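You operate a simulated robot arm through the tools that you are given. There is no shell and no other tool. Be economical: measure what you need, move in short steps, check, and stop when the job is done.

Carry out the task below with a simulated robot arm. There is one attempt and no reset: what you move stays moved.

## Task
Tip the drained oil into the oil pan and cover it with absorbent.
Fine: empty the jug and stand it back, then add two scoops from the pail and lay the scoop back. Spill no more than a spoonful; tip over and drop nothing; leave the bottles. Set down upright: jug, scoop.

The check looks at the end state, three seconds after you hand in, the way a careful person would. Anything else that was tipped, shoved, dropped, spilled or broken makes it a failure. A push-on lid holds only when it is set on centred and level and pressed home; a screw cap is set on level and turned clockwise until tight.

## Robot
A 7-joint arm with a two-finger gripper, on a carriage that runs on a rail from [1262, -18] to [-1117, 16] (x, y) and turns from -125 to 208 degrees about z. Base frame: it is fixed where the carriage stands at the start and does not move with it; the origin is on the floor, on the carriage's upright axis, x ahead of it, y to its left, z up; the surface under the hand at the start is at about z = 840. Readings come in mm, degrees, newtons and seconds.
Its first joint turns from -149.0 to 149.0 degrees. Places, roughly: oil bottle [1250, 500, 1000]; pail [1250, 750, 750]; scoop [1000, 750, 750]; water bottle [1250, 500, 1000]. Payload 2.45 kg.
The tool frame sits at the grasp point between the pads (the TCP): z along the fingers, y along the line on which they close. The tips reach 26 mm beyond it. Largest opening 96 mm; the body of the gripper starts 69 mm behind the TCP.
Orientation is that of the tool frame in the base frame, as [roll, pitch, yaw] about the fixed x, y, z axes, in that order (R = Rz(yaw) Ry(pitch) Rx(roll)). With the fingers straight down and closing along the base's y, the tool's x points along the base's -x, its y along +y and its z along -z.

## Interface
- The arm moves only by the tool apply_moves. Its argument "increments" is a list of rows, each a list of 3 entries, a list of its own where there are three numbers: the turn, a rotation vector about the tool's x, y, z in rad, then the shift along the tool's x, y, z in mm, then the closure in counts, from 0 (fully open) to 255 (shut). In form: [[[ax, ay, az], [tx, ty, tz], gripper], ...]. A call has 1 to 12 rows; each row is the pose to reach, as a shift and turn from the pose commanded when the call began, along the tool's axes at that moment. Rows are played at 5 a second. More than 50 mm and 8.6 degrees between two rows, or a gripper value outside its range, and nothing of the call is played. A pose out of reach is approached as far as the arm can. The call stops where the force on the tool passes 40 N (or 10 N more than at its start, if that is more) or the arm is blocked; 0.2 s more then pass. Each finger halts on what it meets, pressing with about 30 N; the grip force reading is that of the motor and also rises with nothing between the fingers. The clock runs only during rows and for 0.2 s after the last one: add rows that repeat a pose to give the fingers time. It gives the time, the measured TCP pose, the force on the tool (base axes), the opening and the grip force at its end, in the units of the frame above (readings bear some noise), with the torque about the TCP (base axes, N m) and any sound that the robot's microphone picked up.
- Cameras (640 x 400 px; columns grow to the right, rows downward): "scene" is now at [27.8, 220.1, 1607.8]; the picture's right is [0.57, -0.82, 0.00], its down [-0.49, -0.34, -0.80] and it looks along [0.66, 0.46, -0.60] (base axes); focal length 251 px, centre (320, 200). "wrist" rides on the gripper at [82, 3, -98] in the tool frame; the picture's right is [-0.04, 1.00, 0.00], its down [-0.73, -0.03, -0.68] and it looks along [-0.68, -0.03, 0.73] (tool axes); focal length 256 px, centre (320, 200). There is no depth. A picture from a camera that has moved, and an enlarged one, comes with that camera's place and axes in the base frame and with its lens.
- grab_frame(camera): a new picture of that camera. The clock stands still meanwhile.
- move_column(by): slides the trunk up (or, below 0, down) by that many mm; the arm and the scene camera ride with it, the base frame stays. It gives what a move gives, with no picture.
- steer(legs): drives the robot by 1 to 6 legs, each [ahead, left, turn to the left] in mm, mm and degrees, along the robot's own axes; the way and the turn of a leg run together, so that a leg with both is an arc; at most 1500 mm and 180 degrees a leg. The arm and the cameras ride along, it lands a little off, and it stops where it bumps. It keeps to its track: a leg is cut to what the track allows. It gives what a move gives.
- pan_tilt(pan, tilt): turns the head with the scene camera to pan (to the left, within 155 degrees either way) and tilt (down, from -29 to 69), counted from straight ahead of the robot. It gives what a move gives.
- inspect(camera, box): a new picture of the part [left, top, right, bottom] of that camera's present view, enlarged. The clock stands still meanwhile.
- job_done(): hands the job in; it is judged then, once.

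Go step by step. Nothing tells you exact positions but the pictures and the camera data: compare them with the known pose of the tool, close in by small moves and look again before you grip or let go. The budget is 120 turns and 82 pictures, counting those below and the enlarged ones. Unless the task says otherwise, let go and move clear before handing in, and close with one line.

The tools are called after "Call:" as name(argument=value, ...) on one line, values as JSON. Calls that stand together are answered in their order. apply_moves: Moves the arm, as the interface text tells. Its arguments: {"type":"object","properties":{"increments":{"type":"array","items":{"type":"array"}}},"required":["increments"]} The other tools are called the same way: move_column (by) slides the trunk up or down; steer (legs) drives the base; pan_tilt (pan, tilt) turns the head that bears the scene camera; grab_frame (camera) takes a picture; inspect (camera, box) takes an enlarged picture of a part of a camera's view; job_done () hands the job in.

At the start:

```text
time_s: 0.0
eef_pos: [602.1, 436.0, 1174.3]
orientation: [180.0, 0.1, -180.0]
ft_force: [0.2, 1.1, -0.7]
moment: [-0.01, 0.0, -0.02]
width: 96.0
grip_force: 0.0
trunk travel left (down, up): [-600.0, 110.0]
robot x, y, heading: [0.4, 0.6, -0.2]
head pan, tilt: [34.6, 36.6]
```

scene: 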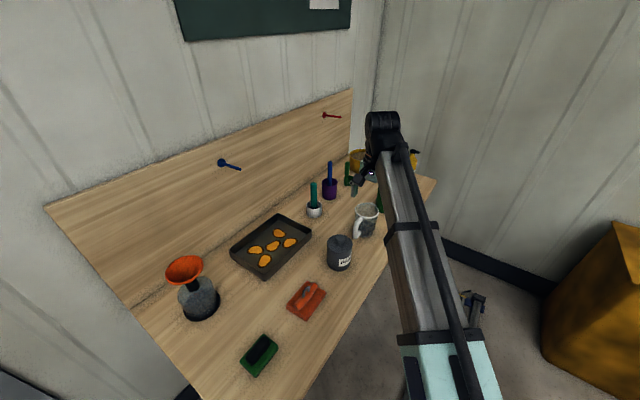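
wrist: 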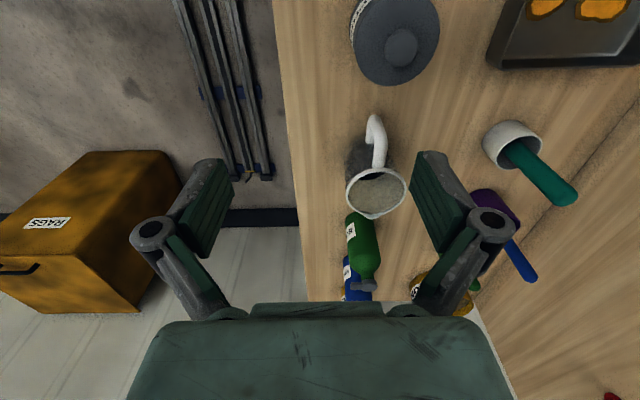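

I see a bench with a tray, a canister, a jug with a handle, small cups with handled tools and bottles. I'll take enlarged looks to identify things before moving.

Call:
inspect(camera="scene", box=[220, 140, 420, 280])

Call:
inspect(camera="wrist", box=[280, 0, 640, 310])

```text
2.86 times, centred on (320, 210) of scene
camera zoom: at [27.8, 220.1, 1607.8], right [0.57, -0.82, 0.0], down [-0.49, -0.34, -0.8], along [0.66, 0.46, -0.6], focal length 717 px, centre (320, 171)
```

zoom: 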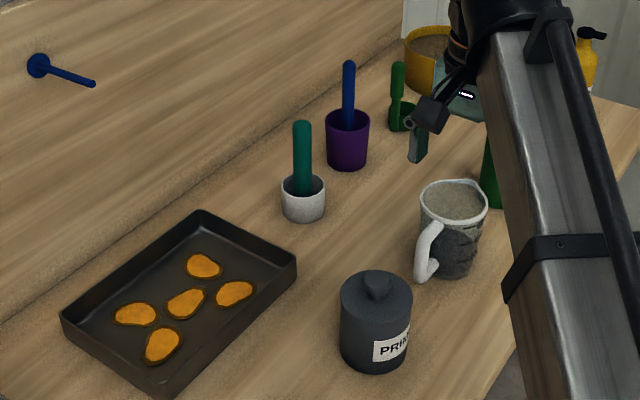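

```text
1.29 times, centred on (460, 155) of wrist
camera zoom: at [520.8, 439.2, 1271.4], right [0.04, 1.0, 0.0], down [0.73, -0.03, 0.68], along [0.68, -0.03, -0.73], focal length 330 px, centre (139, 258)
```

zoom: 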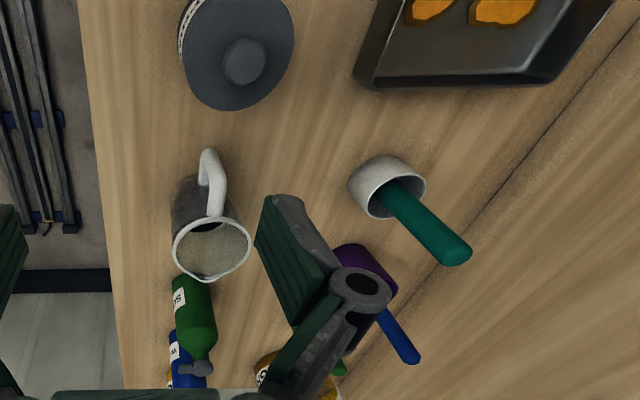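

The teal-, blue- and green-handled scoop-like things and the yellow pail at the far end need a better view. I'll move the arm out of the way of the camera by driving along the rail and look at the far end.

Call:
steer(legs=[[500, 0, 0]])

Call:
pan_tilt(pan=42, tilt=42)

Call:
grab_frame(camera="scene")

Call:
grab_frame(camera="wrist")

```text
time_s: 3.0
eef_pos: [1111.0, 427.4, 1173.8]
orientation: [180.0, -0.1, -180.0]
ft_force: [-0.3, -0.5, -0.4]
moment: [-0.01, 0.0, 0.04]
width: 95.9
grip_force: 0.1
trunk travel left (down, up): [-600.0, 110.0]
robot x, y, heading: [505.7, -11.7, -0.1]
head pan, tilt: [34.6, 36.6]
```

```text
time_s: 3.7
eef_pos: [1110.9, 427.7, 1173.1]
orientation: [180.0, 0.1, 179.9]
ft_force: [0.1, 0.5, 0.8]
moment: [0.03, 0.03, -0.05]
width: 96.2
grip_force: 0.0
trunk travel left (down, up): [-600.0, 110.0]
robot x, y, heading: [505.9, -4.8, 0.1]
head pan, tilt: [42.0, 42.0]
```

```text
77 pictures are left
camera scene: at [526.4, 219.2, 1599.7], right [0.67, -0.74, 0.0], down [-0.5, -0.45, -0.74], along [0.55, 0.5, -0.67], focal length 251 px, centre (320, 200)
```

scene: 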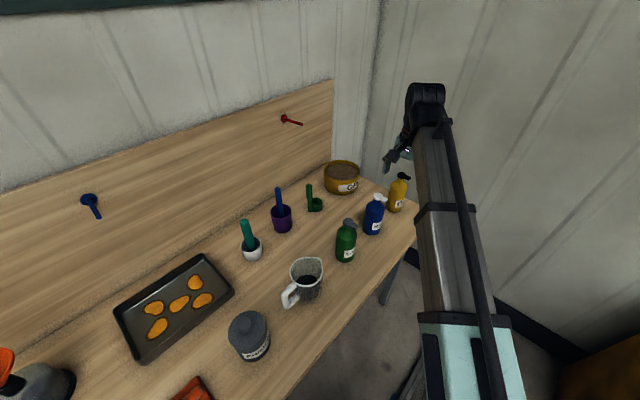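

```text
76 pictures are left
camera wrist: at [1029.3, 431.1, 1271.4], right [0.04, 1.0, 0.0], down [0.73, -0.03, 0.68], along [0.68, -0.03, -0.73], focal length 256 px, centre (320, 200)
```

wrist: 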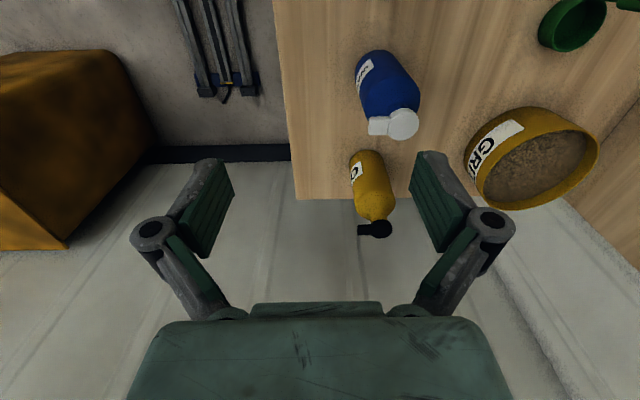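

Call:
inspect(camera="scene", box=[220, 150, 420, 275])

Call:
inspect(camera="scene", box=[100, 230, 340, 380])

```text
3.20 times, centred on (320, 212) of scene
camera zoom: at [526.4, 219.2, 1599.7], right [0.67, -0.74, 0.0], down [-0.5, -0.45, -0.74], along [0.55, 0.5, -0.67], focal length 803 px, centre (320, 160)
```

zoom: 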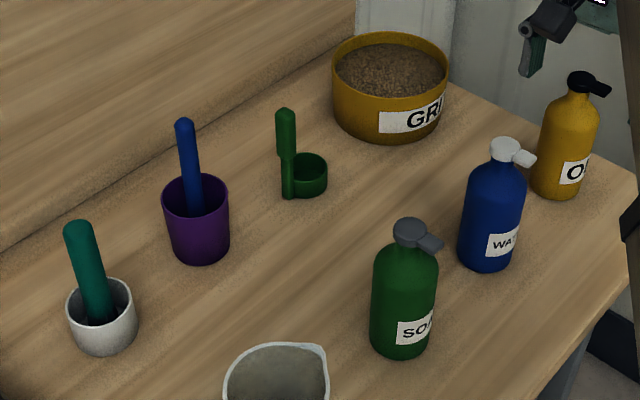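

```text
2.67 times, centred on (220, 305) of scene
camera zoom: at [526.4, 219.2, 1599.7], right [0.67, -0.74, 0.0], down [-0.5, -0.45, -0.74], along [0.55, 0.5, -0.67], focal length 669 px, centre (587, -80)
```

zoom: 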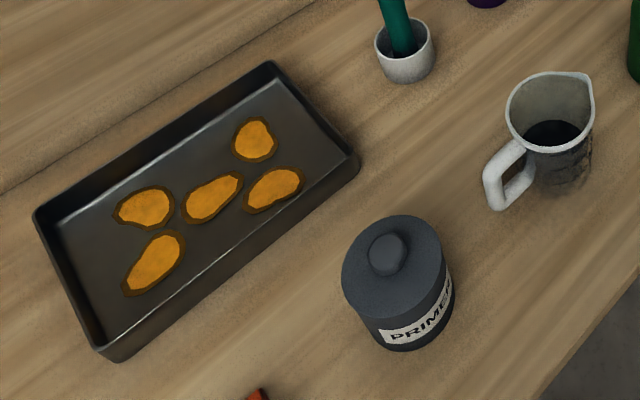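

The jug (dark oil) stands near (795, 517) with its handle towards -x and spout towards +x. The tray is the oil pan (x 365–635, y 680–880), the yellow GRIT pail is the absorbent, and the small green dipper near (1087, 768) is the scoop. I'll drive back and turn the tool so it can approach the handle horizontally with the camera on top.

Call:
steer(legs=[[-505, 0, 0]])

Call:
apply_moves(increments=[[[0, 0, -0.14], [0, 0, 0], 0], [[0, 0, -0.28], [0, 0, 0], 0], [[0, 0, -0.42], [0, 0, 0], 0], [[0, 0, -0.56], [0, 0, 0], 0], [[0, 0, -0.7], [0, 0, 0], 0], [[0, 0, -0.84], [0, 0, 0], 0], [[0, 0, -0.98], [0, 0, 0], 0], [[0, 0, -1.12], [0, 0, 0], 0], [[0, 0, -1.26], [0, 0, 0], 0], [[0, 0, -1.4], [0, 0, 0], 0], [[0, 0, -1.54], [0, 0, 0], 0], [[0, 0, -1.5708], [0, 0, 0], 0]])

```text
time_s: 6.6
eef_pos: [605.6, 436.7, 1173.4]
orientation: [-180.0, -0.1, -179.9]
ft_force: [-0.6, -1.0, -0.1]
moment: [0.0, 0.0, 0.02]
width: 96.0
grip_force: 0.0
trunk travel left (down, up): [-600.0, 110.0]
robot x, y, heading: [2.9, 0.0, 0.1]
head pan, tilt: [42.0, 42.0]
```

```text
time_s: 9.2
eef_pos: [605.4, 437.9, 1173.6]
orientation: [180.0, 0.0, -89.8]
ft_force: [-0.5, -0.7, 0.6]
moment: [0.0, 0.0, -0.02]
width: 96.1
grip_force: 0.1
trunk travel left (down, up): [-600.0, 110.0]
robot x, y, heading: [-1.0, -1.4, 0.1]
head pan, tilt: [42.0, 42.0]
```

The wrist turned freely, with tool x now towards -y. I'll continue the other 90°.

Call:
apply_moves(increments=[[[0, 0, -0.14], [0, 0, 0], 0], [[0, 0, -0.28], [0, 0, 0], 0], [[0, 0, -0.42], [0, 0, 0], 0], [[0, 0, -0.56], [0, 0, 0], 0], [[0, 0, -0.7], [0, 0, 0], 0], [[0, 0, -0.84], [0, 0, 0], 0], [[0, 0, -0.98], [0, 0, 0], 0], [[0, 0, -1.12], [0, 0, 0], 0], [[0, 0, -1.26], [0, 0, 0], 0], [[0, 0, -1.4], [0, 0, 0], 0], [[0, 0, -1.54], [0, 0, 0], 0], [[0, 0, -1.567], [0, 0, 0], 0]])

```text
time_s: 11.8
eef_pos: [606.1, 436.6, 1172.7]
orientation: [179.9, 0.0, 0.0]
ft_force: [0.8, 0.3, -0.3]
moment: [0.02, 0.0, -0.02]
width: 96.1
grip_force: 0.0
trunk travel left (down, up): [-600.0, 110.0]
robot x, y, heading: [2.9, -1.4, -0.2]
head pan, tilt: [42.0, 42.0]
```

Now I'll pitch the tool up towards horizontal (+x).

Call:
apply_moves(increments=[[[0, 0.13, 0], [0, 0, 0], 0], [[0, 0.26, 0], [0, 0, 0], 0], [[0, 0.39, 0], [0, 0, 0], 0], [[0, 0.52, 0], [0, 0, 0], 0], [[0, 0.65, 0], [0, 0, 0], 0], [[0, 0.78, 0], [0, 0, 0], 0], [[0, 0.91, 0], [0, 0, 0], 0], [[0, 1.04, 0], [0, 0, 0], 0], [[0, 1.17, 0], [0, 0, 0], 0], [[0, 1.3, 0], [0, 0, 0], 0], [[0, 1.43, 0], [0, 0, 0], 0], [[0, 1.48, 0], [0, 0, 0], 0]])

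Call:
grab_frame(camera="wrist")

Call:
grab_frame(camera="scene")

```text
time_s: 14.4
eef_pos: [604.7, 437.7, 1174.0]
orientation: [-179.7, -84.9, -0.3]
ft_force: [0.4, 0.5, 0.5]
moment: [0.04, 0.03, 0.01]
width: 96.0
grip_force: 0.1
trunk travel left (down, up): [-600.0, 110.0]
robot x, y, heading: [5.9, 0.5, -0.1]
head pan, tilt: [42.0, 42.0]
```

```text
73 pictures are left
camera wrist: at [514.8, 434.1, 1262.7], right [-0.01, -1.0, -0.04], down [-0.74, 0.03, -0.67], along [0.67, 0.03, -0.74], focal length 256 px, centre (320, 200)
```

wrist: 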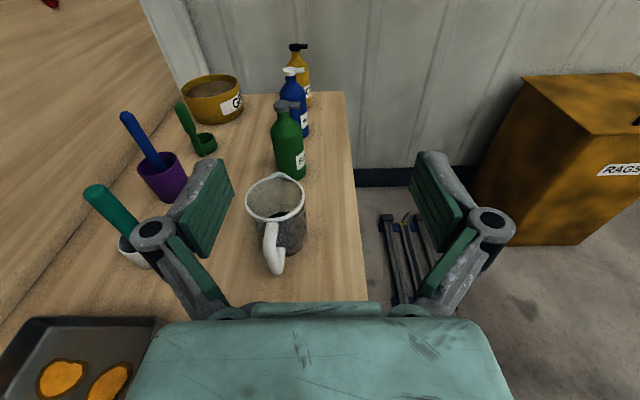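

```text
72 pictures are left
camera scene: at [21.5, 226.6, 1599.7], right [0.67, -0.74, 0.0], down [-0.5, -0.45, -0.74], along [0.55, 0.5, -0.67], focal length 251 px, centre (320, 200)
```

scene: 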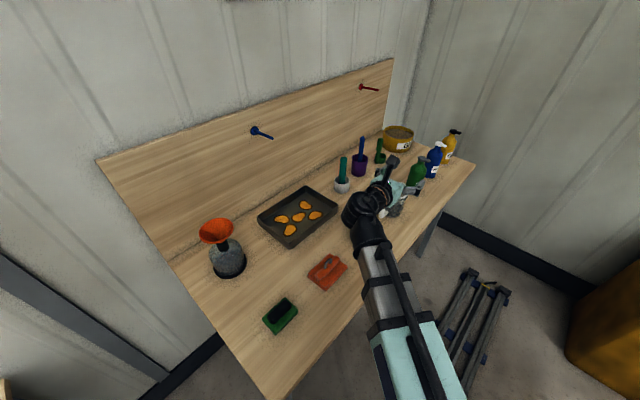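

The primer canister near (592, 524) sits right in line with the handle, so a horizontal approach from -x would hit it. I'll grip the handle with the tool tilted 60° down and turn the jug in place so its handle faces the robot. Then I can regrip it horizontally for a spout pour.

Call:
apply_moves(increments=[[[0, -0.12, 0], [-22, -11, 10], 0], [[0, -0.24, 0], [-44, -22, 21], 0], [[0, -0.36, 0], [-66, -33, 31], 0], [[0, -0.48, 0], [-88, -44, 41], 0], [[0, -0.6, 0], [-109, -55, 52], 0], [[0, -0.72, 0], [-131, -66, 62], 0], [[0, -0.84, 0], [-153, -77, 73], 0], [[0, -0.96, 0], [-175, -88, 83], 0], [[0, -0.96, 0], [-175, -88, 83], 0]])

Call:
grab_frame(camera="wrist")

Call:
inspect(camera="scene", box=[280, 130, 480, 255])

```text
time_s: 16.4
eef_pos: [672.3, 524.0, 989.8]
orientation: [-179.9, -29.7, -0.1]
ft_force: [0.1, -0.2, -0.5]
moment: [-0.03, 0.0, -0.02]
width: 96.3
grip_force: 0.1
trunk travel left (down, up): [-600.0, 110.0]
robot x, y, heading: [4.4, -5.3, 0.2]
head pan, tilt: [42.0, 42.0]
```

```text
71 pictures are left
camera wrist: at [693.5, 521.9, 1115.5], right [-0.04, -1.0, -0.02], down [-0.97, 0.03, 0.23], along [-0.23, 0.03, -0.97], focal length 256 px, centre (320, 200)
```

wrist: 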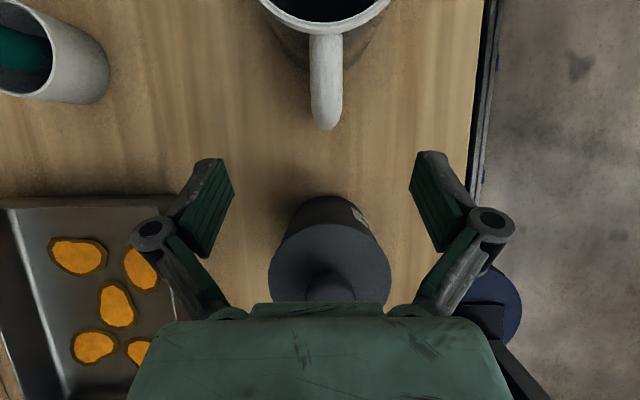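

```text
3.20 times, centred on (380, 192) of scene
camera zoom: at [21.7, 226.7, 1599.7], right [0.67, -0.74, 0.0], down [-0.5, -0.45, -0.74], along [0.55, 0.5, -0.67], focal length 803 px, centre (128, 224)
```

zoom: 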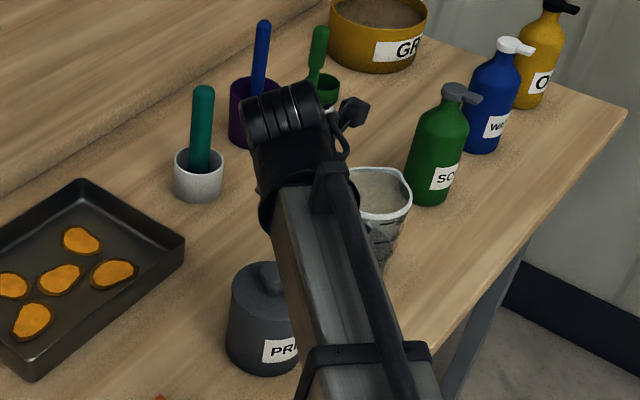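

The handle lies at y≈520.5, with its outer face at x≈705. I'll slide in along the tool axis, then check.

Call:
apply_moves(increments=[[[0, 0, 0], [-1, 3.5, 30], 0], [[0, 0, 0], [-1.5, 3.5, 55], 0], [[0, 0, 0], [-1.8, 3.5, 78], 0], [[0, 0, 0], [-1.8, 3.5, 97], 0], [[0, 0, 0], [-1.8, 3.5, 97], 0]])

Call:
grab_frame(camera="wrist")

Call:
inspect(camera="scene", box=[280, 130, 480, 255])

```text
time_s: 17.6
eef_pos: [717.9, 522.1, 903.9]
orientation: [-179.9, -29.8, -0.1]
ft_force: [0.2, -0.3, -0.1]
moment: [-0.01, -0.01, 0.0]
width: 96.0
grip_force: 0.0
trunk travel left (down, up): [-600.0, 110.0]
robot x, y, heading: [4.4, -1.2, 0.1]
head pan, tilt: [42.0, 42.0]
```

```text
69 pictures are left
camera wrist: at [739.8, 518.9, 1029.8], right [-0.04, -1.0, -0.02], down [-0.97, 0.03, 0.22], along [-0.22, 0.03, -0.97], focal length 256 px, centre (320, 200)
```

wrist: 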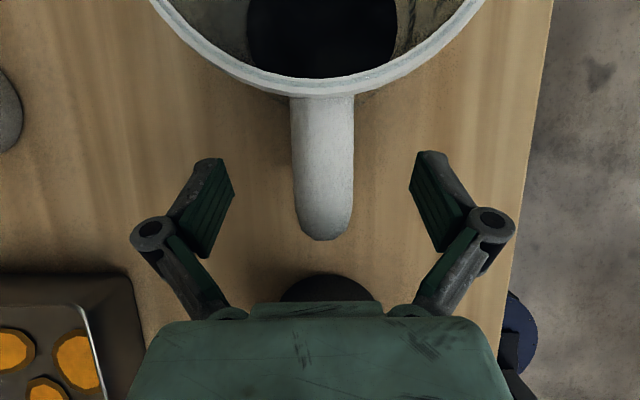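

```text
3.20 times, centred on (380, 192) of scene
camera zoom: at [21.6, 226.6, 1599.7], right [0.67, -0.74, 0.0], down [-0.5, -0.45, -0.74], along [0.55, 0.5, -0.67], focal length 803 px, centre (128, 224)
```

zoom: 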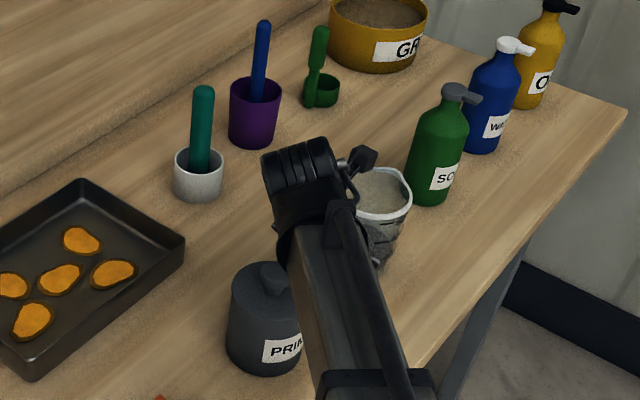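

The fingers straddle the handle centrally. I'll shift back 6 mm to be squarely on the bar, and close.

Call:
apply_moves(increments=[[[0, 0, 0], [-5, 0, -3], 0], [[0, 0, 0], [-5, 0, -3], 120], [[0, 0, 0], [-5, 0, -3], 255], [[0, 0, 0], [-5, 0, -3], 255], [[0, 0, 0], [-5, 0, -3], 255]])

Call:
grab_frame(camera="wrist")

```text
time_s: 18.8
eef_pos: [712.9, 521.0, 906.5]
orientation: [-180.0, -29.8, -0.2]
ft_force: [-2.4, 0.8, 3.6]
moment: [0.02, -0.03, 0.04]
width: 19.1
grip_force: 29.9
trunk travel left (down, up): [-600.0, 110.0]
robot x, y, heading: [1.0, 0.5, -0.2]
head pan, tilt: [42.0, 42.0]
```

```text
67 pictures are left
camera wrist: at [733.3, 518.1, 1031.2], right [-0.04, -1.0, -0.02], down [-0.97, 0.03, 0.22], along [-0.22, 0.03, -0.97], focal length 256 px, centre (320, 200)
```

wrist: 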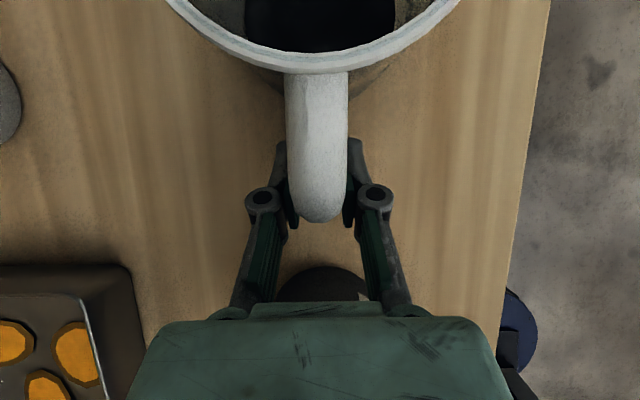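

Gripped at 19 mm. I'll lift 30 mm straight up and check for slip.

Call:
apply_moves(increments=[[[0, 0, 0], [2.5, 0, -4.3], 255], [[0, 0, 0], [7.5, 0, -13], 255], [[0, 0, 0], [15, 0, -26], 255], [[0, 0, 0], [15, 0, -26], 255], [[0, 0, 0], [15, 0, -26], 255]])

Call:
grab_frame(camera="wrist")

Call:
inspect(camera="scene", box=[300, 150, 460, 250])

```text
time_s: 20.0
eef_pos: [713.7, 520.4, 937.1]
orientation: [-180.0, -29.8, -0.1]
ft_force: [0.1, 0.0, -2.4]
moment: [0.05, 0.14, 0.0]
width: 19.5
grip_force: 30.3
trunk travel left (down, up): [-600.0, 110.0]
robot x, y, heading: [1.2, -2.0, 0.1]
head pan, tilt: [42.0, 42.0]
```

```text
66 pictures are left
camera wrist: at [734.7, 518.2, 1062.0], right [-0.04, -1.0, -0.02], down [-0.97, 0.03, 0.22], along [-0.22, 0.03, -0.97], focal length 256 px, centre (320, 200)
```

wrist: 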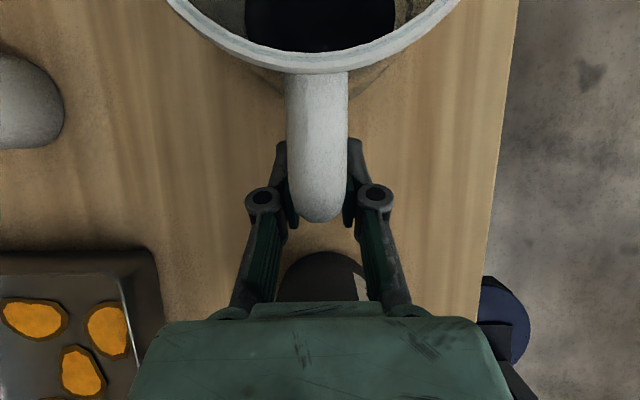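

```text
4.00 times, centred on (380, 200) of scene
camera zoom: at [21.8, 226.7, 1599.6], right [0.67, -0.74, 0.0], down [-0.5, -0.45, -0.74], along [0.55, 0.5, -0.67], focal length 1004 px, centre (80, 200)
```

zoom: 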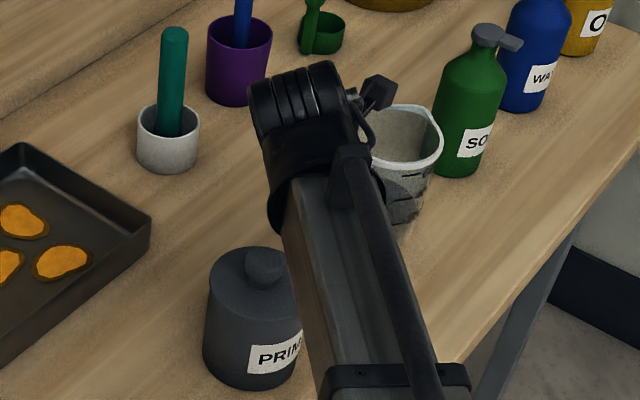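

It lifted cleanly and is light (~0.25 kg). I'll rotate the jug 45° about its own axis so the handle points to (-x, -y), clear of the canister, then set it down.

Call:
apply_moves(increments=[[[0.0654, 0, -0.1134], [0.6, 11.2, 0.4], 255], [[0.1309, 0, -0.2267], [2.5, 22.3, 1.5], 255], [[0.1963, 0, -0.3401], [5.6, 32.9, 3.3], 255], [[0.2618, 0, -0.4534], [10, 43, 5.8], 255], [[0.3272, 0, -0.5668], [15.4, 52.4, 8.9], 255], [[0.3927, 0, -0.6801], [21.8, 60.8, 12.6], 255], [[0.3927, 0, -0.6801], [21.8, 60.8, 12.6], 255], [[0.3927, 0, -0.6801], [21.8, 60.8, 12.6], 255]])

Call:
grab_frame(camera="wrist")

```text
time_s: 21.8
eef_pos: [724.5, 478.0, 937.3]
orientation: [-179.8, -29.8, 29.5]
ft_force: [0.2, 0.7, -1.6]
moment: [-0.09, 0.15, 0.01]
width: 19.0
grip_force: 29.8
out of reach, approached as far as the arm can: row 5, 6, 7, 8
trunk travel left (down, up): [-600.0, 110.0]
robot x, y, heading: [2.6, 5.8, 0.0]
head pan, tilt: [42.0, 42.0]
```

```text
64 pictures are left
camera wrist: at [744.7, 486.3, 1062.0], right [0.46, -0.89, -0.02], down [-0.86, -0.46, 0.22], along [-0.21, -0.09, -0.97], focal length 256 px, centre (320, 200)
```

wrist: 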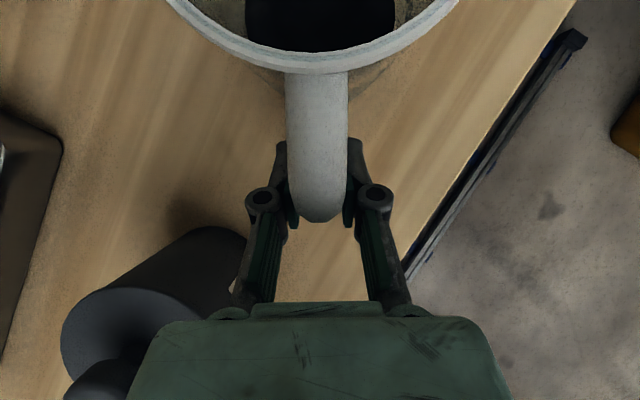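

The arm hit a joint limit at yaw ≈30°. I'll step the command back 15° to be sure the commanded pose is reachable again before lowering.

Call:
apply_moves(increments=[[[-0.0654, 0, 0.1134], [0.9, -11.2, 0.5], 255], [[-0.1309, 0, 0.2267], [2.9, -22.1, 1.6], 255], [[-0.1309, 0, 0.2267], [2.9, -22.1, 1.6], 255]])

```text
time_s: 22.6
eef_pos: [715.8, 498.9, 934.4]
orientation: [-180.0, -29.8, 14.6]
ft_force: [0.1, -0.3, -1.5]
moment: [-0.02, 0.16, -0.01]
width: 19.3
grip_force: 29.7
trunk travel left (down, up): [-600.0, 110.0]
robot x, y, heading: [0.5, 5.0, 0.2]
head pan, tilt: [42.0, 42.0]
```

The commanded pose is the actual one. I'll turn to 27.5° and lower the jug to the bench.

Call:
apply_moves(increments=[[[0.0563, 0, -0.0975], [0.5, 9.6, 0.3], 255], [[0.1125, 0, -0.195], [1.9, 19.2, 1.1], 255], [[0.1125, 0, -0.195], [-5.1, 19.2, 13.2], 255], [[0.1125, 0, -0.195], [-9.1, 19.2, 20.2], 255], [[0.1125, 0, -0.195], [-11.3, 19.2, 24.0], 255], [[0.1125, 0, -0.195], [-12.1, 19.2, 25.4], 255], [[0.1125, 0, -0.195], [-12.1, 19.2, 25.4], 255]])

Call:
grab_frame(camera="wrist")

```text
time_s: 24.2
eef_pos: [722.3, 480.9, 907.3]
orientation: [-179.9, -30.0, 27.5]
ft_force: [-0.4, -0.1, -2.4]
moment: [-0.09, 0.17, 0.04]
width: 19.3
grip_force: 30.2
trunk travel left (down, up): [-600.0, 110.0]
robot x, y, heading: [1.6, -0.5, 0.1]
head pan, tilt: [42.0, 42.0]
```

```text
63 pictures are left
camera wrist: at [742.8, 488.4, 1032.4], right [0.43, -0.9, -0.02], down [-0.88, -0.42, 0.22], along [-0.21, -0.08, -0.97], focal length 256 px, centre (320, 200)
```

wrist: 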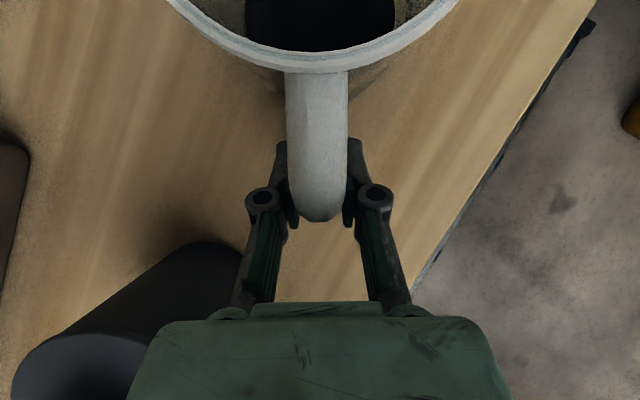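

The jug's weight is still hanging on the arm. I'll lower another couple of millimetres.

Call:
apply_moves(increments=[[[0, 0, 0], [-0.3, 0, 0.5], 255], [[0, 0, 0], [-0.5, 0, 0.9], 255], [[0, 0, 0], [-0.75, 0, 1.3], 255]])

```text
time_s: 25.0
eef_pos: [722.4, 480.5, 905.8]
orientation: [-180.0, -29.8, 27.4]
ft_force: [2.8, 0.6, 1.8]
moment: [0.01, -0.14, 0.04]
width: 19.3
grip_force: 30.2
trunk travel left (down, up): [-600.0, 110.0]
robot x, y, heading: [0.6, -2.0, 0.2]
head pan, tilt: [42.0, 42.0]
```

It has touched down. I'll open and retract along the tool axis.

Call:
apply_moves(increments=[[[0, 0, 0], [0, 0, 0], 170], [[0, 0, 0], [0, 0, 0], 60], [[0, 0, 0], [0, 0, 0], 60], [[0, 0, 0], [0, 0, -40], 60], [[0, 0, 0], [0, 0, -85], 60], [[0, 0, 0], [0, 0, -130], 60], [[0, 0, 0], [25, 0, -170], 60], [[0, 0, 0], [45, 0, -205], 60]])

Call:
grab_frame(camera="wrist")

Call:
grab_frame(camera="scene")

```text
time_s: 26.8
eef_pos: [667.8, 449.6, 1104.5]
orientation: [180.0, -29.8, 27.5]
ft_force: [0.0, -0.2, 0.1]
moment: [0.02, -0.02, -0.01]
width: 73.6
grip_force: 0.1
trunk travel left (down, up): [-600.0, 110.0]
robot x, y, heading: [6.0, 0.8, -0.1]
head pan, tilt: [42.0, 42.0]
```

```text
62 pictures are left
camera wrist: at [687.8, 458.2, 1230.1], right [0.43, -0.9, -0.02], down [-0.88, -0.42, 0.22], along [-0.21, -0.08, -0.97], focal length 256 px, centre (320, 200)
```

wrist: 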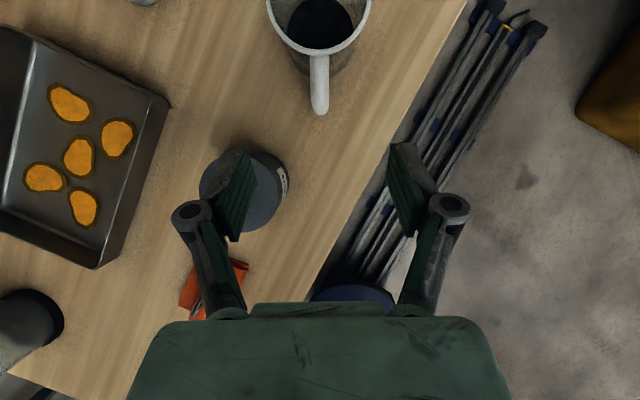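

```text
61 pictures are left
camera scene: at [21.6, 226.6, 1599.6], right [0.67, -0.74, 0.0], down [-0.5, -0.45, -0.74], along [0.55, 0.5, -0.67], focal length 251 px, centre (320, 200)
```

scene: 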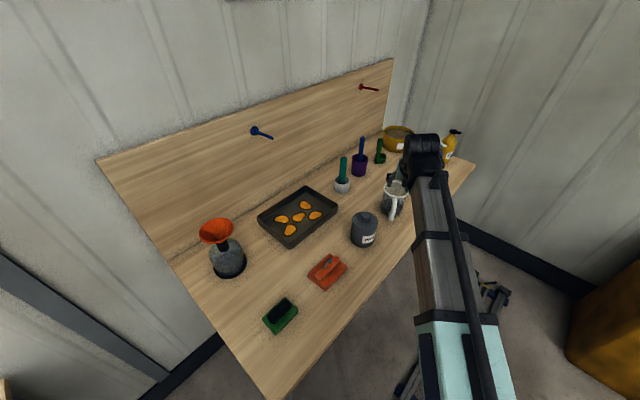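

The jug stands upright with the handle turned. I'll raise the trunk a bit, drive +300 so the tool can point roughly radially at the handle, and swing to a pre-grasp off the bench's front edge.

Call:
move_column(by=60)

Call:
steer(legs=[[300, 0, 0]])

Call:
apply_moves(increments=[[[0, 0.12, 0], [-37, -14, -21], 60], [[0, 0.24, 0], [-74, -27, -42], 60], [[0, 0.36, 0], [-111, -41, -64], 60], [[0, 0.48, 0], [-147, -55, -85], 60], [[0, 0.6, 0], [-184, -69, -106], 60], [[0, 0.72, 0], [-221, -82, -127], 60], [[0, 0.84, 0], [-258, -96, -149], 60], [[0, 0.96, 0], [-295, -110, -170], 60], [[0, 0.96, 0], [-295, -110, -170], 60]])

Call:
grab_frame(camera="wrist")

```text
time_s: 27.8
eef_pos: [667.6, 451.2, 1165.1]
orientation: [180.0, -29.8, 27.6]
ft_force: [0.1, -0.1, -0.3]
moment: [0.0, -0.01, -0.02]
width: 73.5
grip_force: 0.1
trunk travel left (down, up): [-660.0, 50.0]
robot x, y, heading: [1.3, -1.7, 0.3]
head pan, tilt: [42.0, 42.0]
```

```text
time_s: 29.9
eef_pos: [965.2, 449.7, 1164.0]
orientation: [-179.9, -29.8, 27.8]
ft_force: [-0.1, 0.0, 0.7]
moment: [-0.03, 0.01, -0.04]
width: 73.1
grip_force: 0.1
trunk travel left (down, up): [-660.0, 50.0]
robot x, y, heading: [306.7, -6.5, 0.5]
head pan, tilt: [42.0, 42.0]
```

```text
time_s: 31.9
eef_pos: [645.2, 551.4, 1182.8]
orientation: [-179.4, -84.8, 27.3]
ft_force: [-0.5, 0.0, 1.0]
moment: [0.01, 0.02, -0.02]
width: 73.4
grip_force: 0.1
out of reach, approached as far as the arm can: row 4, 5, 6, 7, 8, 9
trunk travel left (down, up): [-660.0, 50.0]
robot x, y, heading: [308.5, -6.5, 0.4]
head pan, tilt: [42.0, 42.0]
```

```text
60 pictures are left
camera wrist: at [566.4, 506.7, 1272.1], right [0.46, -0.89, -0.04], down [-0.67, -0.32, -0.67], along [0.58, 0.34, -0.74], focal length 256 px, centre (320, 200)
```

wrist: 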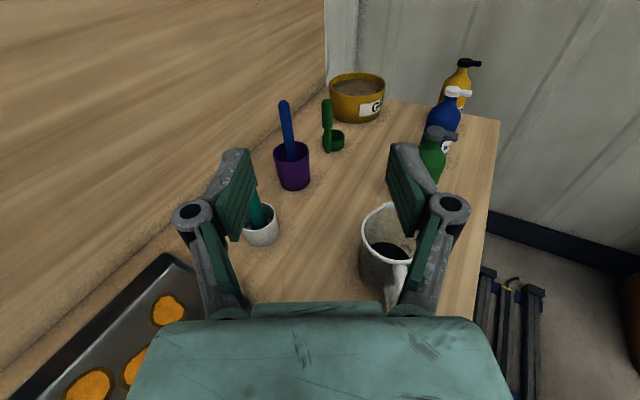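

The arm can't fold that tightly. It's simpler to keep the tilted handle grip and pour sideways, rolling the jug about the handle axis towards the robot, which moves away from the wrist limit. I'll reposition the base near x≈100 and return to the tilted pre-grasp.

Call:
steer(legs=[[-208, 0, 0]])

Call:
move_column(by=-60)

```text
time_s: 33.5
eef_pos: [437.1, 552.7, 1182.9]
orientation: [-179.6, -84.9, 27.3]
ft_force: [0.4, -0.9, -0.8]
moment: [0.0, -0.01, -0.01]
width: 73.6
grip_force: 0.1
trunk travel left (down, up): [-660.0, 50.0]
robot x, y, heading: [92.8, -0.7, 0.0]
head pan, tilt: [42.0, 42.0]
```

```text
time_s: 34.5
eef_pos: [436.5, 553.6, 1123.1]
orientation: [-179.5, -84.8, 27.3]
ft_force: [-0.1, 0.6, -0.2]
moment: [0.01, 0.01, -0.01]
width: 73.5
grip_force: 0.0
trunk travel left (down, up): [-600.0, 110.0]
robot x, y, heading: [92.1, -3.6, 0.5]
head pan, tilt: [42.0, 42.0]
```

Call:
apply_moves(increments=[[[0, -0.12, 0], [-3, 25, 22], 0], [[0, -0.24, 0], [-7, 49, 43], 0], [[0, -0.36, 0], [-10, 74, 65], 0], [[0, -0.48, 0], [-14, 98, 87], 0], [[0, -0.6, 0], [-17, 123, 108], 0], [[0, -0.72, 0], [-21, 147, 130], 0], [[0, -0.84, 0], [-24, 172, 151], 0], [[0, -0.96, 0], [-27.5, 196, 173], 0], [[0, -0.96, 0], [-27.5, 196, 173], 0]])

Call:
grab_frame(camera="wrist")

```text
time_s: 36.5
eef_pos: [678.9, 460.8, 1079.2]
orientation: [-180.0, -29.7, 27.6]
ft_force: [0.5, 0.0, -0.3]
moment: [0.0, 0.03, 0.04]
width: 96.0
grip_force: 0.1
trunk travel left (down, up): [-600.0, 110.0]
robot x, y, heading: [96.0, 0.4, 0.2]
head pan, tilt: [42.0, 42.0]
```

```text
59 pictures are left
camera wrist: at [700.3, 468.9, 1204.7], right [0.43, -0.9, -0.02], down [-0.88, -0.43, 0.23], along [-0.21, -0.08, -0.97], focal length 256 px, centre (320, 200)
```

wrist: 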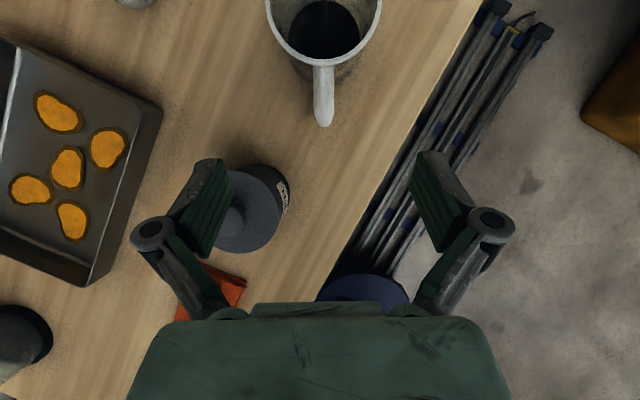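

Call:
apply_moves(increments=[[[0, 0, 0], [-23, 1.5, 37], 60], [[0, 0, 0], [-45, 2.7, 74], 60], [[0, 0, 0], [-45, 2.7, 105], 60], [[0, 0, 0], [-45, 2.7, 135], 60], [[0, 0, 0], [-45, 2.7, 158], 60], [[0, 0, 0], [-45, 2.7, 173], 60], [[0, 0, 0], [-45, 2.7, 173], 60]])

Call:
grab_frame(camera="wrist")

```text
time_s: 38.1
eef_pos: [720.8, 479.9, 907.5]
orientation: [180.0, -29.9, 27.7]
ft_force: [0.6, 0.6, 0.5]
moment: [0.01, 0.01, 0.0]
width: 73.2
grip_force: 0.0
trunk travel left (down, up): [-600.0, 110.0]
robot x, y, heading: [96.6, 3.9, 0.1]
head pan, tilt: [42.0, 42.0]
```

```text
58 pictures are left
camera wrist: at [742.2, 488.3, 1032.8], right [0.43, -0.9, -0.02], down [-0.88, -0.43, 0.22], along [-0.21, -0.08, -0.97], focal length 256 px, centre (320, 200)
```

wrist: 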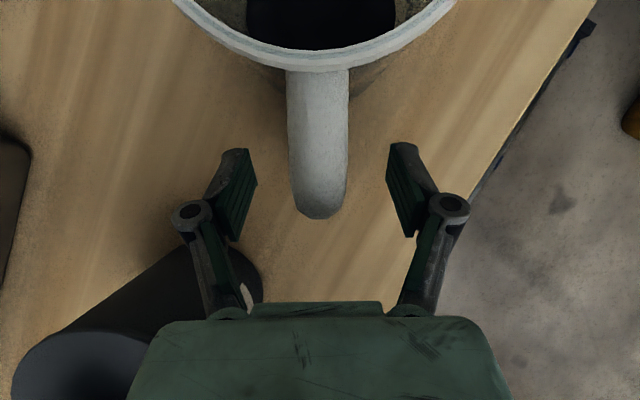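

Call:
apply_moves(increments=[[[0, 0, 0], [0, 0, 0], 170], [[0, 0, 0], [0, 0, 0], 255], [[0, 0, 0], [0, 0, 0], 255], [[0, 0, 0], [0, 0, 0], 255], [[0, 0, 0], [4, 0, -7], 255], [[0, 0, 0], [14, 0, -24], 255], [[0, 0, 0], [31, 0, -54], 255], [[0, 0, 0], [49, 0, -85], 255], [[0, 0, 0], [62, 0, -107], 255], [[0, 0, 0], [66.5, 0, -115], 255], [[0, 0, 0], [66.5, 0, -115], 255]])

Call:
grab_frame(camera="wrist")

```text
time_s: 40.5
eef_pos: [720.4, 478.4, 1038.5]
orientation: [-180.0, -29.8, 27.7]
ft_force: [-0.1, 1.1, -1.9]
moment: [-0.03, 0.14, -0.02]
width: 19.3
grip_force: 29.8
trunk travel left (down, up): [-600.0, 110.0]
robot x, y, heading: [92.9, 0.7, 0.5]
head pan, tilt: [42.0, 42.0]
```

```text
57 pictures are left
camera wrist: at [741.4, 486.1, 1164.7], right [0.43, -0.9, -0.02], down [-0.88, -0.43, 0.22], along [-0.21, -0.08, -0.97], focal length 256 px, centre (320, 200)
```

wrist: 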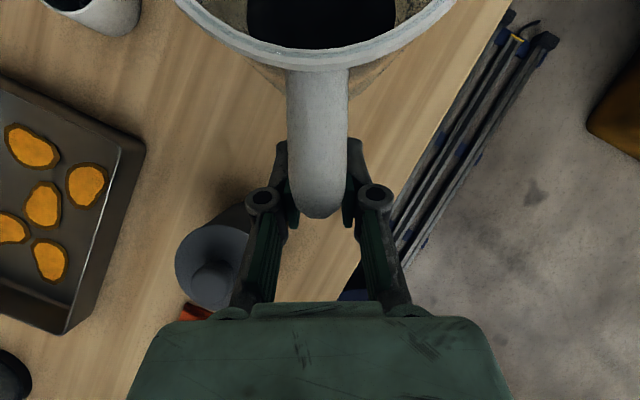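

Jug is held securely. I'll carry it level over to the tray with an easing profile, yawing slightly back.

Call:
apply_moves(increments=[[[-0.004, 0, 0.007], [-3.3, -13, -1.9], 255], [[-0.013, 0, 0.0225], [-11, -43.3, -6.4], 255], [[-0.0247, 0, 0.0428], [-20.9, -82.3, -12.1], 255], [[-0.0377, 0, 0.0653], [-31.9, -125.6, -18.4], 255], [[-0.052, 0, 0.09], [-44, -173.2, -25.4], 255], [[-0.065, 0, 0.1125], [-55, -216.5, -31.8], 255], [[-0.078, 0, 0.135], [-66, -259.8, -38.2], 255], [[-0.0923, 0, 0.1598], [-78.1, -307.4, -45.2], 255], [[-0.1053, 0, 0.1823], [-89.1, -350.7, -51.5], 255], [[-0.117, 0, 0.2025], [-99, -389.7, -57.2], 255], [[-0.1261, 0, 0.2183], [-106.7, -420, -61.7], 255], [[-0.13, 0, 0.225], [-110, -433, -63.6], 255]])

Call:
grab_frame(camera="wrist")

Call:
pan_tilt(pan=55, tilt=45)

Call:
grab_frame(camera="scene")

```text
time_s: 43.1
eef_pos: [407.9, 802.8, 1040.0]
orientation: [179.8, -29.8, 12.9]
ft_force: [0.4, -0.5, -2.0]
moment: [-0.03, 0.14, 0.02]
width: 19.1
grip_force: 29.8
trunk travel left (down, up): [-600.0, 110.0]
robot x, y, heading: [97.2, -0.5, 0.3]
head pan, tilt: [42.0, 42.0]
```

```text
56 pictures are left
camera wrist: at [429.7, 805.4, 1164.9], right [0.19, -0.98, -0.02], down [-0.96, -0.19, 0.22], along [-0.22, -0.02, -0.97], focal length 256 px, centre (320, 200)
```

wrist: 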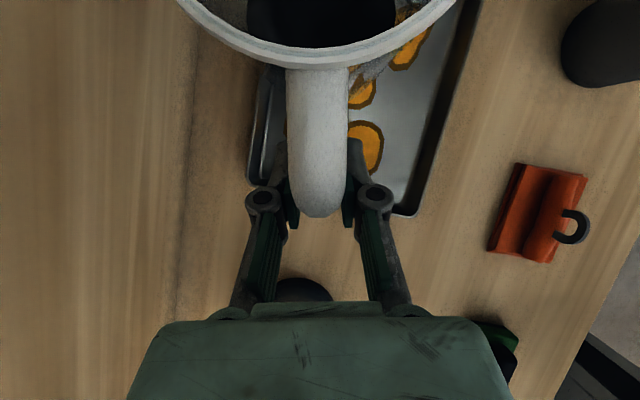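

```text
time_s: 43.9
eef_pos: [408.0, 803.1, 1039.1]
orientation: [-179.9, -29.8, 12.8]
ft_force: [-0.2, 0.3, -2.4]
moment: [0.0, 0.17, -0.02]
width: 19.5
grip_force: 30.4
trunk travel left (down, up): [-600.0, 110.0]
robot x, y, heading: [95.2, -2.7, 0.1]
head pan, tilt: [55.0, 45.0]
```

```text
55 pictures are left
camera scene: at [95.0, 236.1, 1595.3], right [0.82, -0.57, 0.0], down [-0.4, -0.58, -0.71], along [0.4, 0.58, -0.71], focal length 251 px, centre (320, 200)
```

scene: 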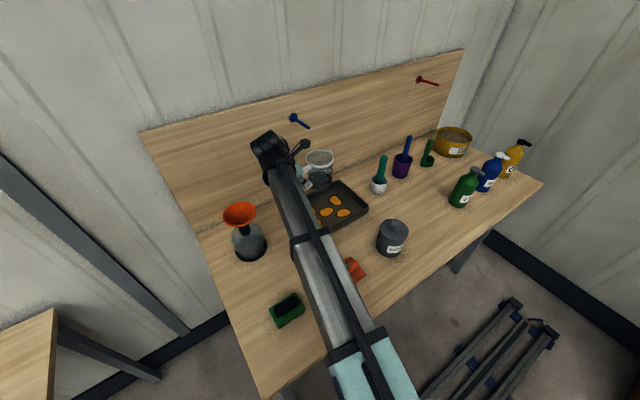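

The jug hangs over the tray's far half. I'll roll it about the handle axis towards the robot, lowering 40 mm, up to about 50°, and look.

Call:
apply_moves(increments=[[[0.0693, 0, 0.04], [-2, 0, 3.5], 255], [[0.1386, 0, 0.08], [-4, 0, 7], 255], [[0.2078, 0, 0.12], [-6, 0, 10.4], 255], [[0.2771, 0, 0.16], [-8, 0, 13.9], 255], [[0.3464, 0, 0.2], [-10, 0, 17.3], 255], [[0.4157, 0, 0.24], [-12, 0, 20.8], 255], [[0.485, 0, 0.28], [-14, 0, 24.2], 255], [[0.5542, 0, 0.32], [-16, 0, 27.7], 255], [[0.6235, 0, 0.36], [-18, 0, 31.2], 255], [[0.6928, 0, 0.4], [-20, 0, 34.6], 255], [[0.7621, 0, 0.44], [-20, 0, 34.6], 255]])

Call:
grab_frame(camera="wrist")

Call:
inspect(camera="scene", box=[230, 120, 430, 245])

```text
time_s: 46.3
eef_pos: [407.0, 803.6, 1000.7]
orientation: [-125.6, -18.4, -11.1]
ft_force: [-0.4, 1.0, -2.8]
moment: [-0.04, 0.18, 0.04]
width: 19.6
grip_force: 29.6
trunk travel left (down, up): [-600.0, 110.0]
robot x, y, heading: [93.3, -4.5, 0.2]
head pan, tilt: [55.0, 45.0]
```

```text
54 pictures are left
camera wrist: at [450.5, 711.8, 1077.7], right [0.1, -0.61, -0.78], down [-0.92, -0.36, 0.17], along [-0.39, 0.7, -0.6], focal length 256 px, centre (320, 200)
```

wrist: 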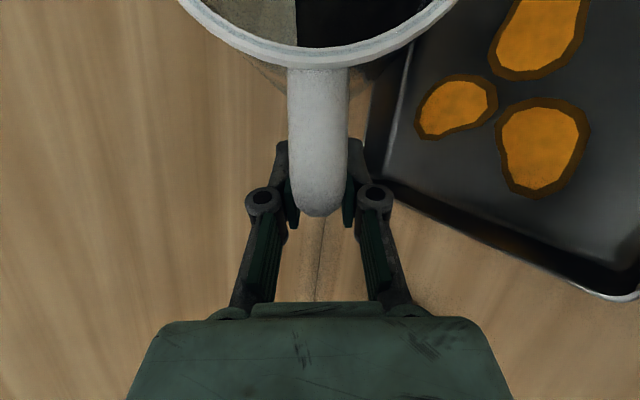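

```text
3.20 times, centred on (330, 182) of scene
camera zoom: at [94.9, 236.1, 1595.3], right [0.82, -0.57, 0.0], down [-0.4, -0.58, -0.71], along [0.4, 0.58, -0.71], focal length 803 px, centre (288, 256)
```

zoom: 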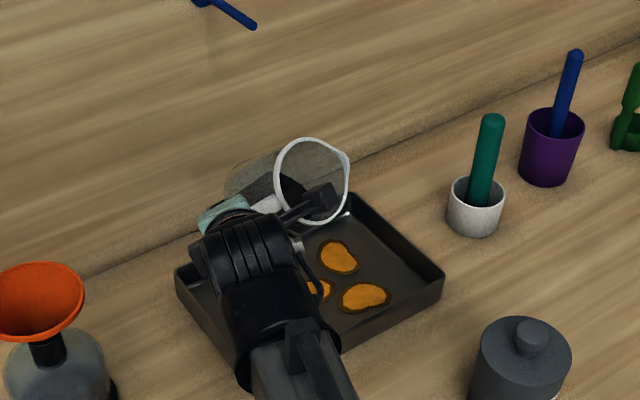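

The oil lies against the right rim, over the tray. I'll continue slowly.

Call:
apply_moves(increments=[[[0.0346, 0, 0.02], [0, 0, 0], 255], [[0.0693, 0, 0.04], [0, 0, 0], 255], [[0.1039, 0, 0.06], [0, 0, 0], 255], [[0.1386, 0, 0.08], [0, 0, 0], 255], [[0.1732, 0, 0.1], [0, 0, 0], 255], [[0.2078, 0, 0.12], [0, 0, 0], 255], [[0.2425, 0, 0.14], [0, 0, 0], 255], [[0.2771, 0, 0.16], [0, 0, 0], 255], [[0.3118, 0, 0.18], [0, 0, 0], 255], [[0.3464, 0, 0.2], [0, 0, 0], 255]])

Call:
grab_frame(camera="wrist")

Call:
inspect(camera="scene", box=[230, 120, 430, 245])

```text
time_s: 48.5
eef_pos: [406.6, 804.3, 1001.4]
orientation: [-104.7, -8.2, -16.1]
ft_force: [-0.8, 0.2, -1.6]
moment: [-0.03, 0.12, 0.02]
width: 19.3
grip_force: 30.1
trunk travel left (down, up): [-600.0, 110.0]
robot x, y, heading: [92.6, -0.5, 0.2]
head pan, tilt: [55.0, 45.0]
```

```text
52 pictures are left
camera wrist: at [455.5, 690.0, 1033.0], right [0.02, -0.27, -0.96], down [-0.9, -0.42, 0.09], along [-0.42, 0.87, -0.25], focal length 256 px, centre (320, 200)
```

wrist: 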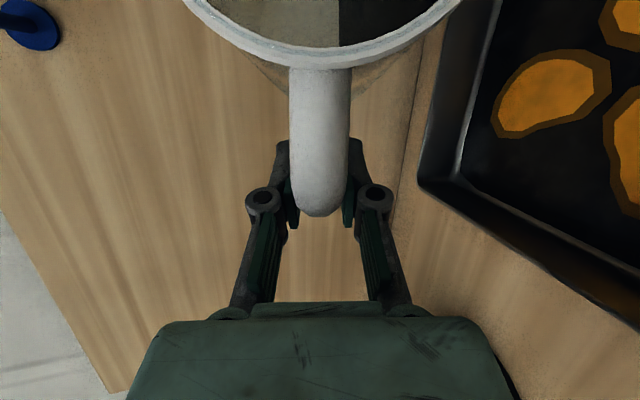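

```text
3.20 times, centred on (330, 182) of scene
camera zoom: at [95.0, 236.1, 1595.3], right [0.82, -0.57, 0.0], down [-0.4, -0.58, -0.71], along [0.4, 0.58, -0.71], focal length 803 px, centre (288, 256)
```

zoom: 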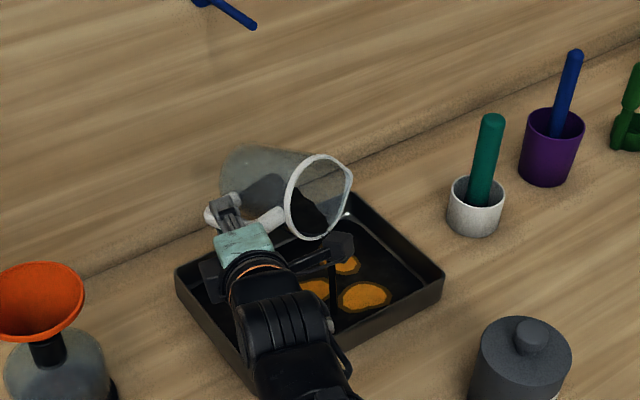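

Oil is filling the tray (the bottom has turned black). I'll continue to ~110° and hold.

Call:
apply_moves(increments=[[[0.0563, 0, 0.0325], [0, 0, 0], 255], [[0.1126, 0, 0.065], [0, 0, 0], 255], [[0.1689, 0, 0.0975], [0, 0, 0], 255], [[0.2252, 0, 0.13], [0, 0, 0], 255], [[0.2815, 0, 0.1625], [0, 0, 0], 255], [[0.3377, 0, 0.195], [0, 0, 0], 255], [[0.394, 0, 0.2275], [0, 0, 0], 255], [[0.4503, 0, 0.26], [0, 0, 0], 255], [[0.5066, 0, 0.2925], [0, 0, 0], 255], [[0.5629, 0, 0.325], [0, 0, 0], 255], [[0.5629, 0, 0.325], [0, 0, 0], 255], [[0.5629, 0, 0.325], [0, 0, 0], 255]])

Call:
grab_frame(camera="wrist")

Call:
inspect(camera="scene", box=[230, 120, 430, 245])

```text
time_s: 51.1
eef_pos: [407.7, 802.5, 1001.6]
orientation: [-72.0, 10.3, -15.6]
ft_force: [-0.7, 0.2, -0.4]
moment: [-0.02, 0.07, 0.01]
width: 19.1
grip_force: 30.4
trunk travel left (down, up): [-600.0, 110.0]
robot x, y, heading: [90.5, -3.2, 0.4]
head pan, tilt: [55.0, 45.0]
```

```text
50 pictures are left
camera wrist: at [454.2, 694.9, 953.1], right [-0.12, 0.35, -0.93], down [-0.9, -0.43, -0.05], along [-0.41, 0.83, 0.37], focal length 256 px, centre (320, 200)
```

wrist: 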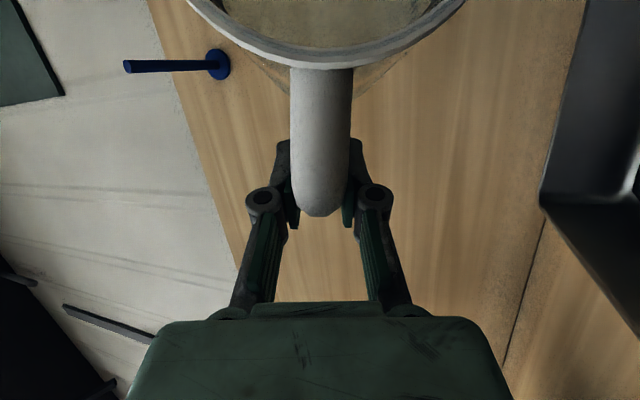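

```text
3.20 times, centred on (330, 182) of scene
camera zoom: at [94.9, 236.0, 1595.3], right [0.82, -0.57, 0.0], down [-0.4, -0.58, -0.71], along [0.4, 0.58, -0.71], focal length 803 px, centre (288, 256)
```

zoom: 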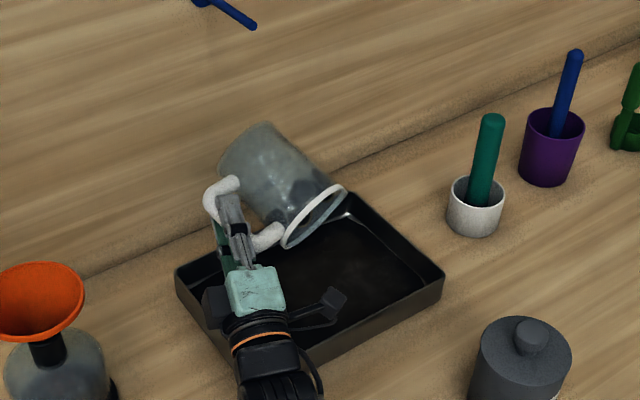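

The jug looks empty and the oil is in the tray. I'll tilt a few degrees more, hold to drain, and start rolling back.

Call:
apply_moves(increments=[[[0.0866, 0, 0.05], [0, 0, 0], 255], [[0.0866, 0, 0.05], [0, 0, 0], 255], [[0.0866, 0, 0.05], [0, 0, 0], 255], [[0.0866, 0, 0.05], [0, 0, 0], 255], [[0.0866, 0, 0.05], [0, 0, 0], 255], [[0.0866, 0, 0.05], [0, 0, 0], 255], [[0, 0, 0], [0, 0, 0], 255], [[-0.1212, 0, -0.07], [0, 0, 0], 255], [[-0.2425, 0, -0.14], [0, 0, 0], 255], [[-0.3637, 0, -0.21], [0, 0, 0], 255], [[-0.485, 0, -0.28], [0, 0, 0], 255], [[-0.6062, 0, -0.35], [0, 0, 0], 255]])

Call:
apply_moves(increments=[[[-0.1212, 0, -0.07], [0, 0, 0], 255], [[-0.2425, 0, -0.14], [0, 0, 0], 255], [[-0.3637, 0, -0.21], [0, 0, 0], 255], [[-0.485, 0, -0.28], [0, 0, 0], 255], [[-0.6062, 0, -0.35], [0, 0, 0], 255], [[-0.7275, 0, -0.42], [0, 0, 0], 255], [[-0.8487, 0, -0.49], [0, 0, 0], 255], [[-0.97, 0, -0.56], [0, 0, 0], 255], [[-1.0652, 0, -0.615], [0, 0, 0], 255], [[-1.0652, 0, -0.615], [0, 0, 0], 255]])

Call:
grab_frame(camera="wrist")

```text
time_s: 53.7
eef_pos: [406.8, 803.5, 999.8]
orientation: [-107.3, -9.6, -15.6]
ft_force: [0.3, 0.3, -1.1]
moment: [-0.03, 0.05, -0.01]
width: 19.0
grip_force: 30.1
out of reach, approached as far as the arm can: row 11
trunk travel left (down, up): [-600.0, 110.0]
robot x, y, heading: [89.7, -4.1, 0.3]
head pan, tilt: [55.0, 45.0]
```

```text
time_s: 55.9
eef_pos: [407.0, 804.4, 1000.4]
orientation: [179.9, -29.9, 12.9]
ft_force: [0.3, 0.0, -1.3]
moment: [0.0, 0.08, 0.0]
width: 19.2
grip_force: 29.7
trunk travel left (down, up): [-600.0, 110.0]
robot x, y, heading: [92.3, -0.5, 0.2]
head pan, tilt: [55.0, 45.0]
```

```text
48 pictures are left
camera wrist: at [429.0, 805.9, 1126.0], right [0.19, -0.98, -0.02], down [-0.96, -0.19, 0.22], along [-0.22, -0.02, -0.97], focal length 256 px, centre (320, 200)
```

wrist: 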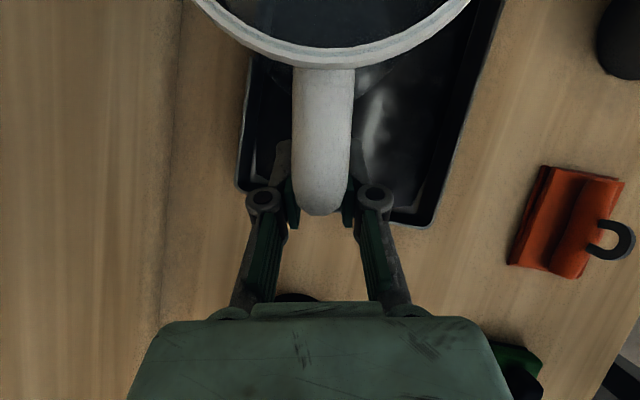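

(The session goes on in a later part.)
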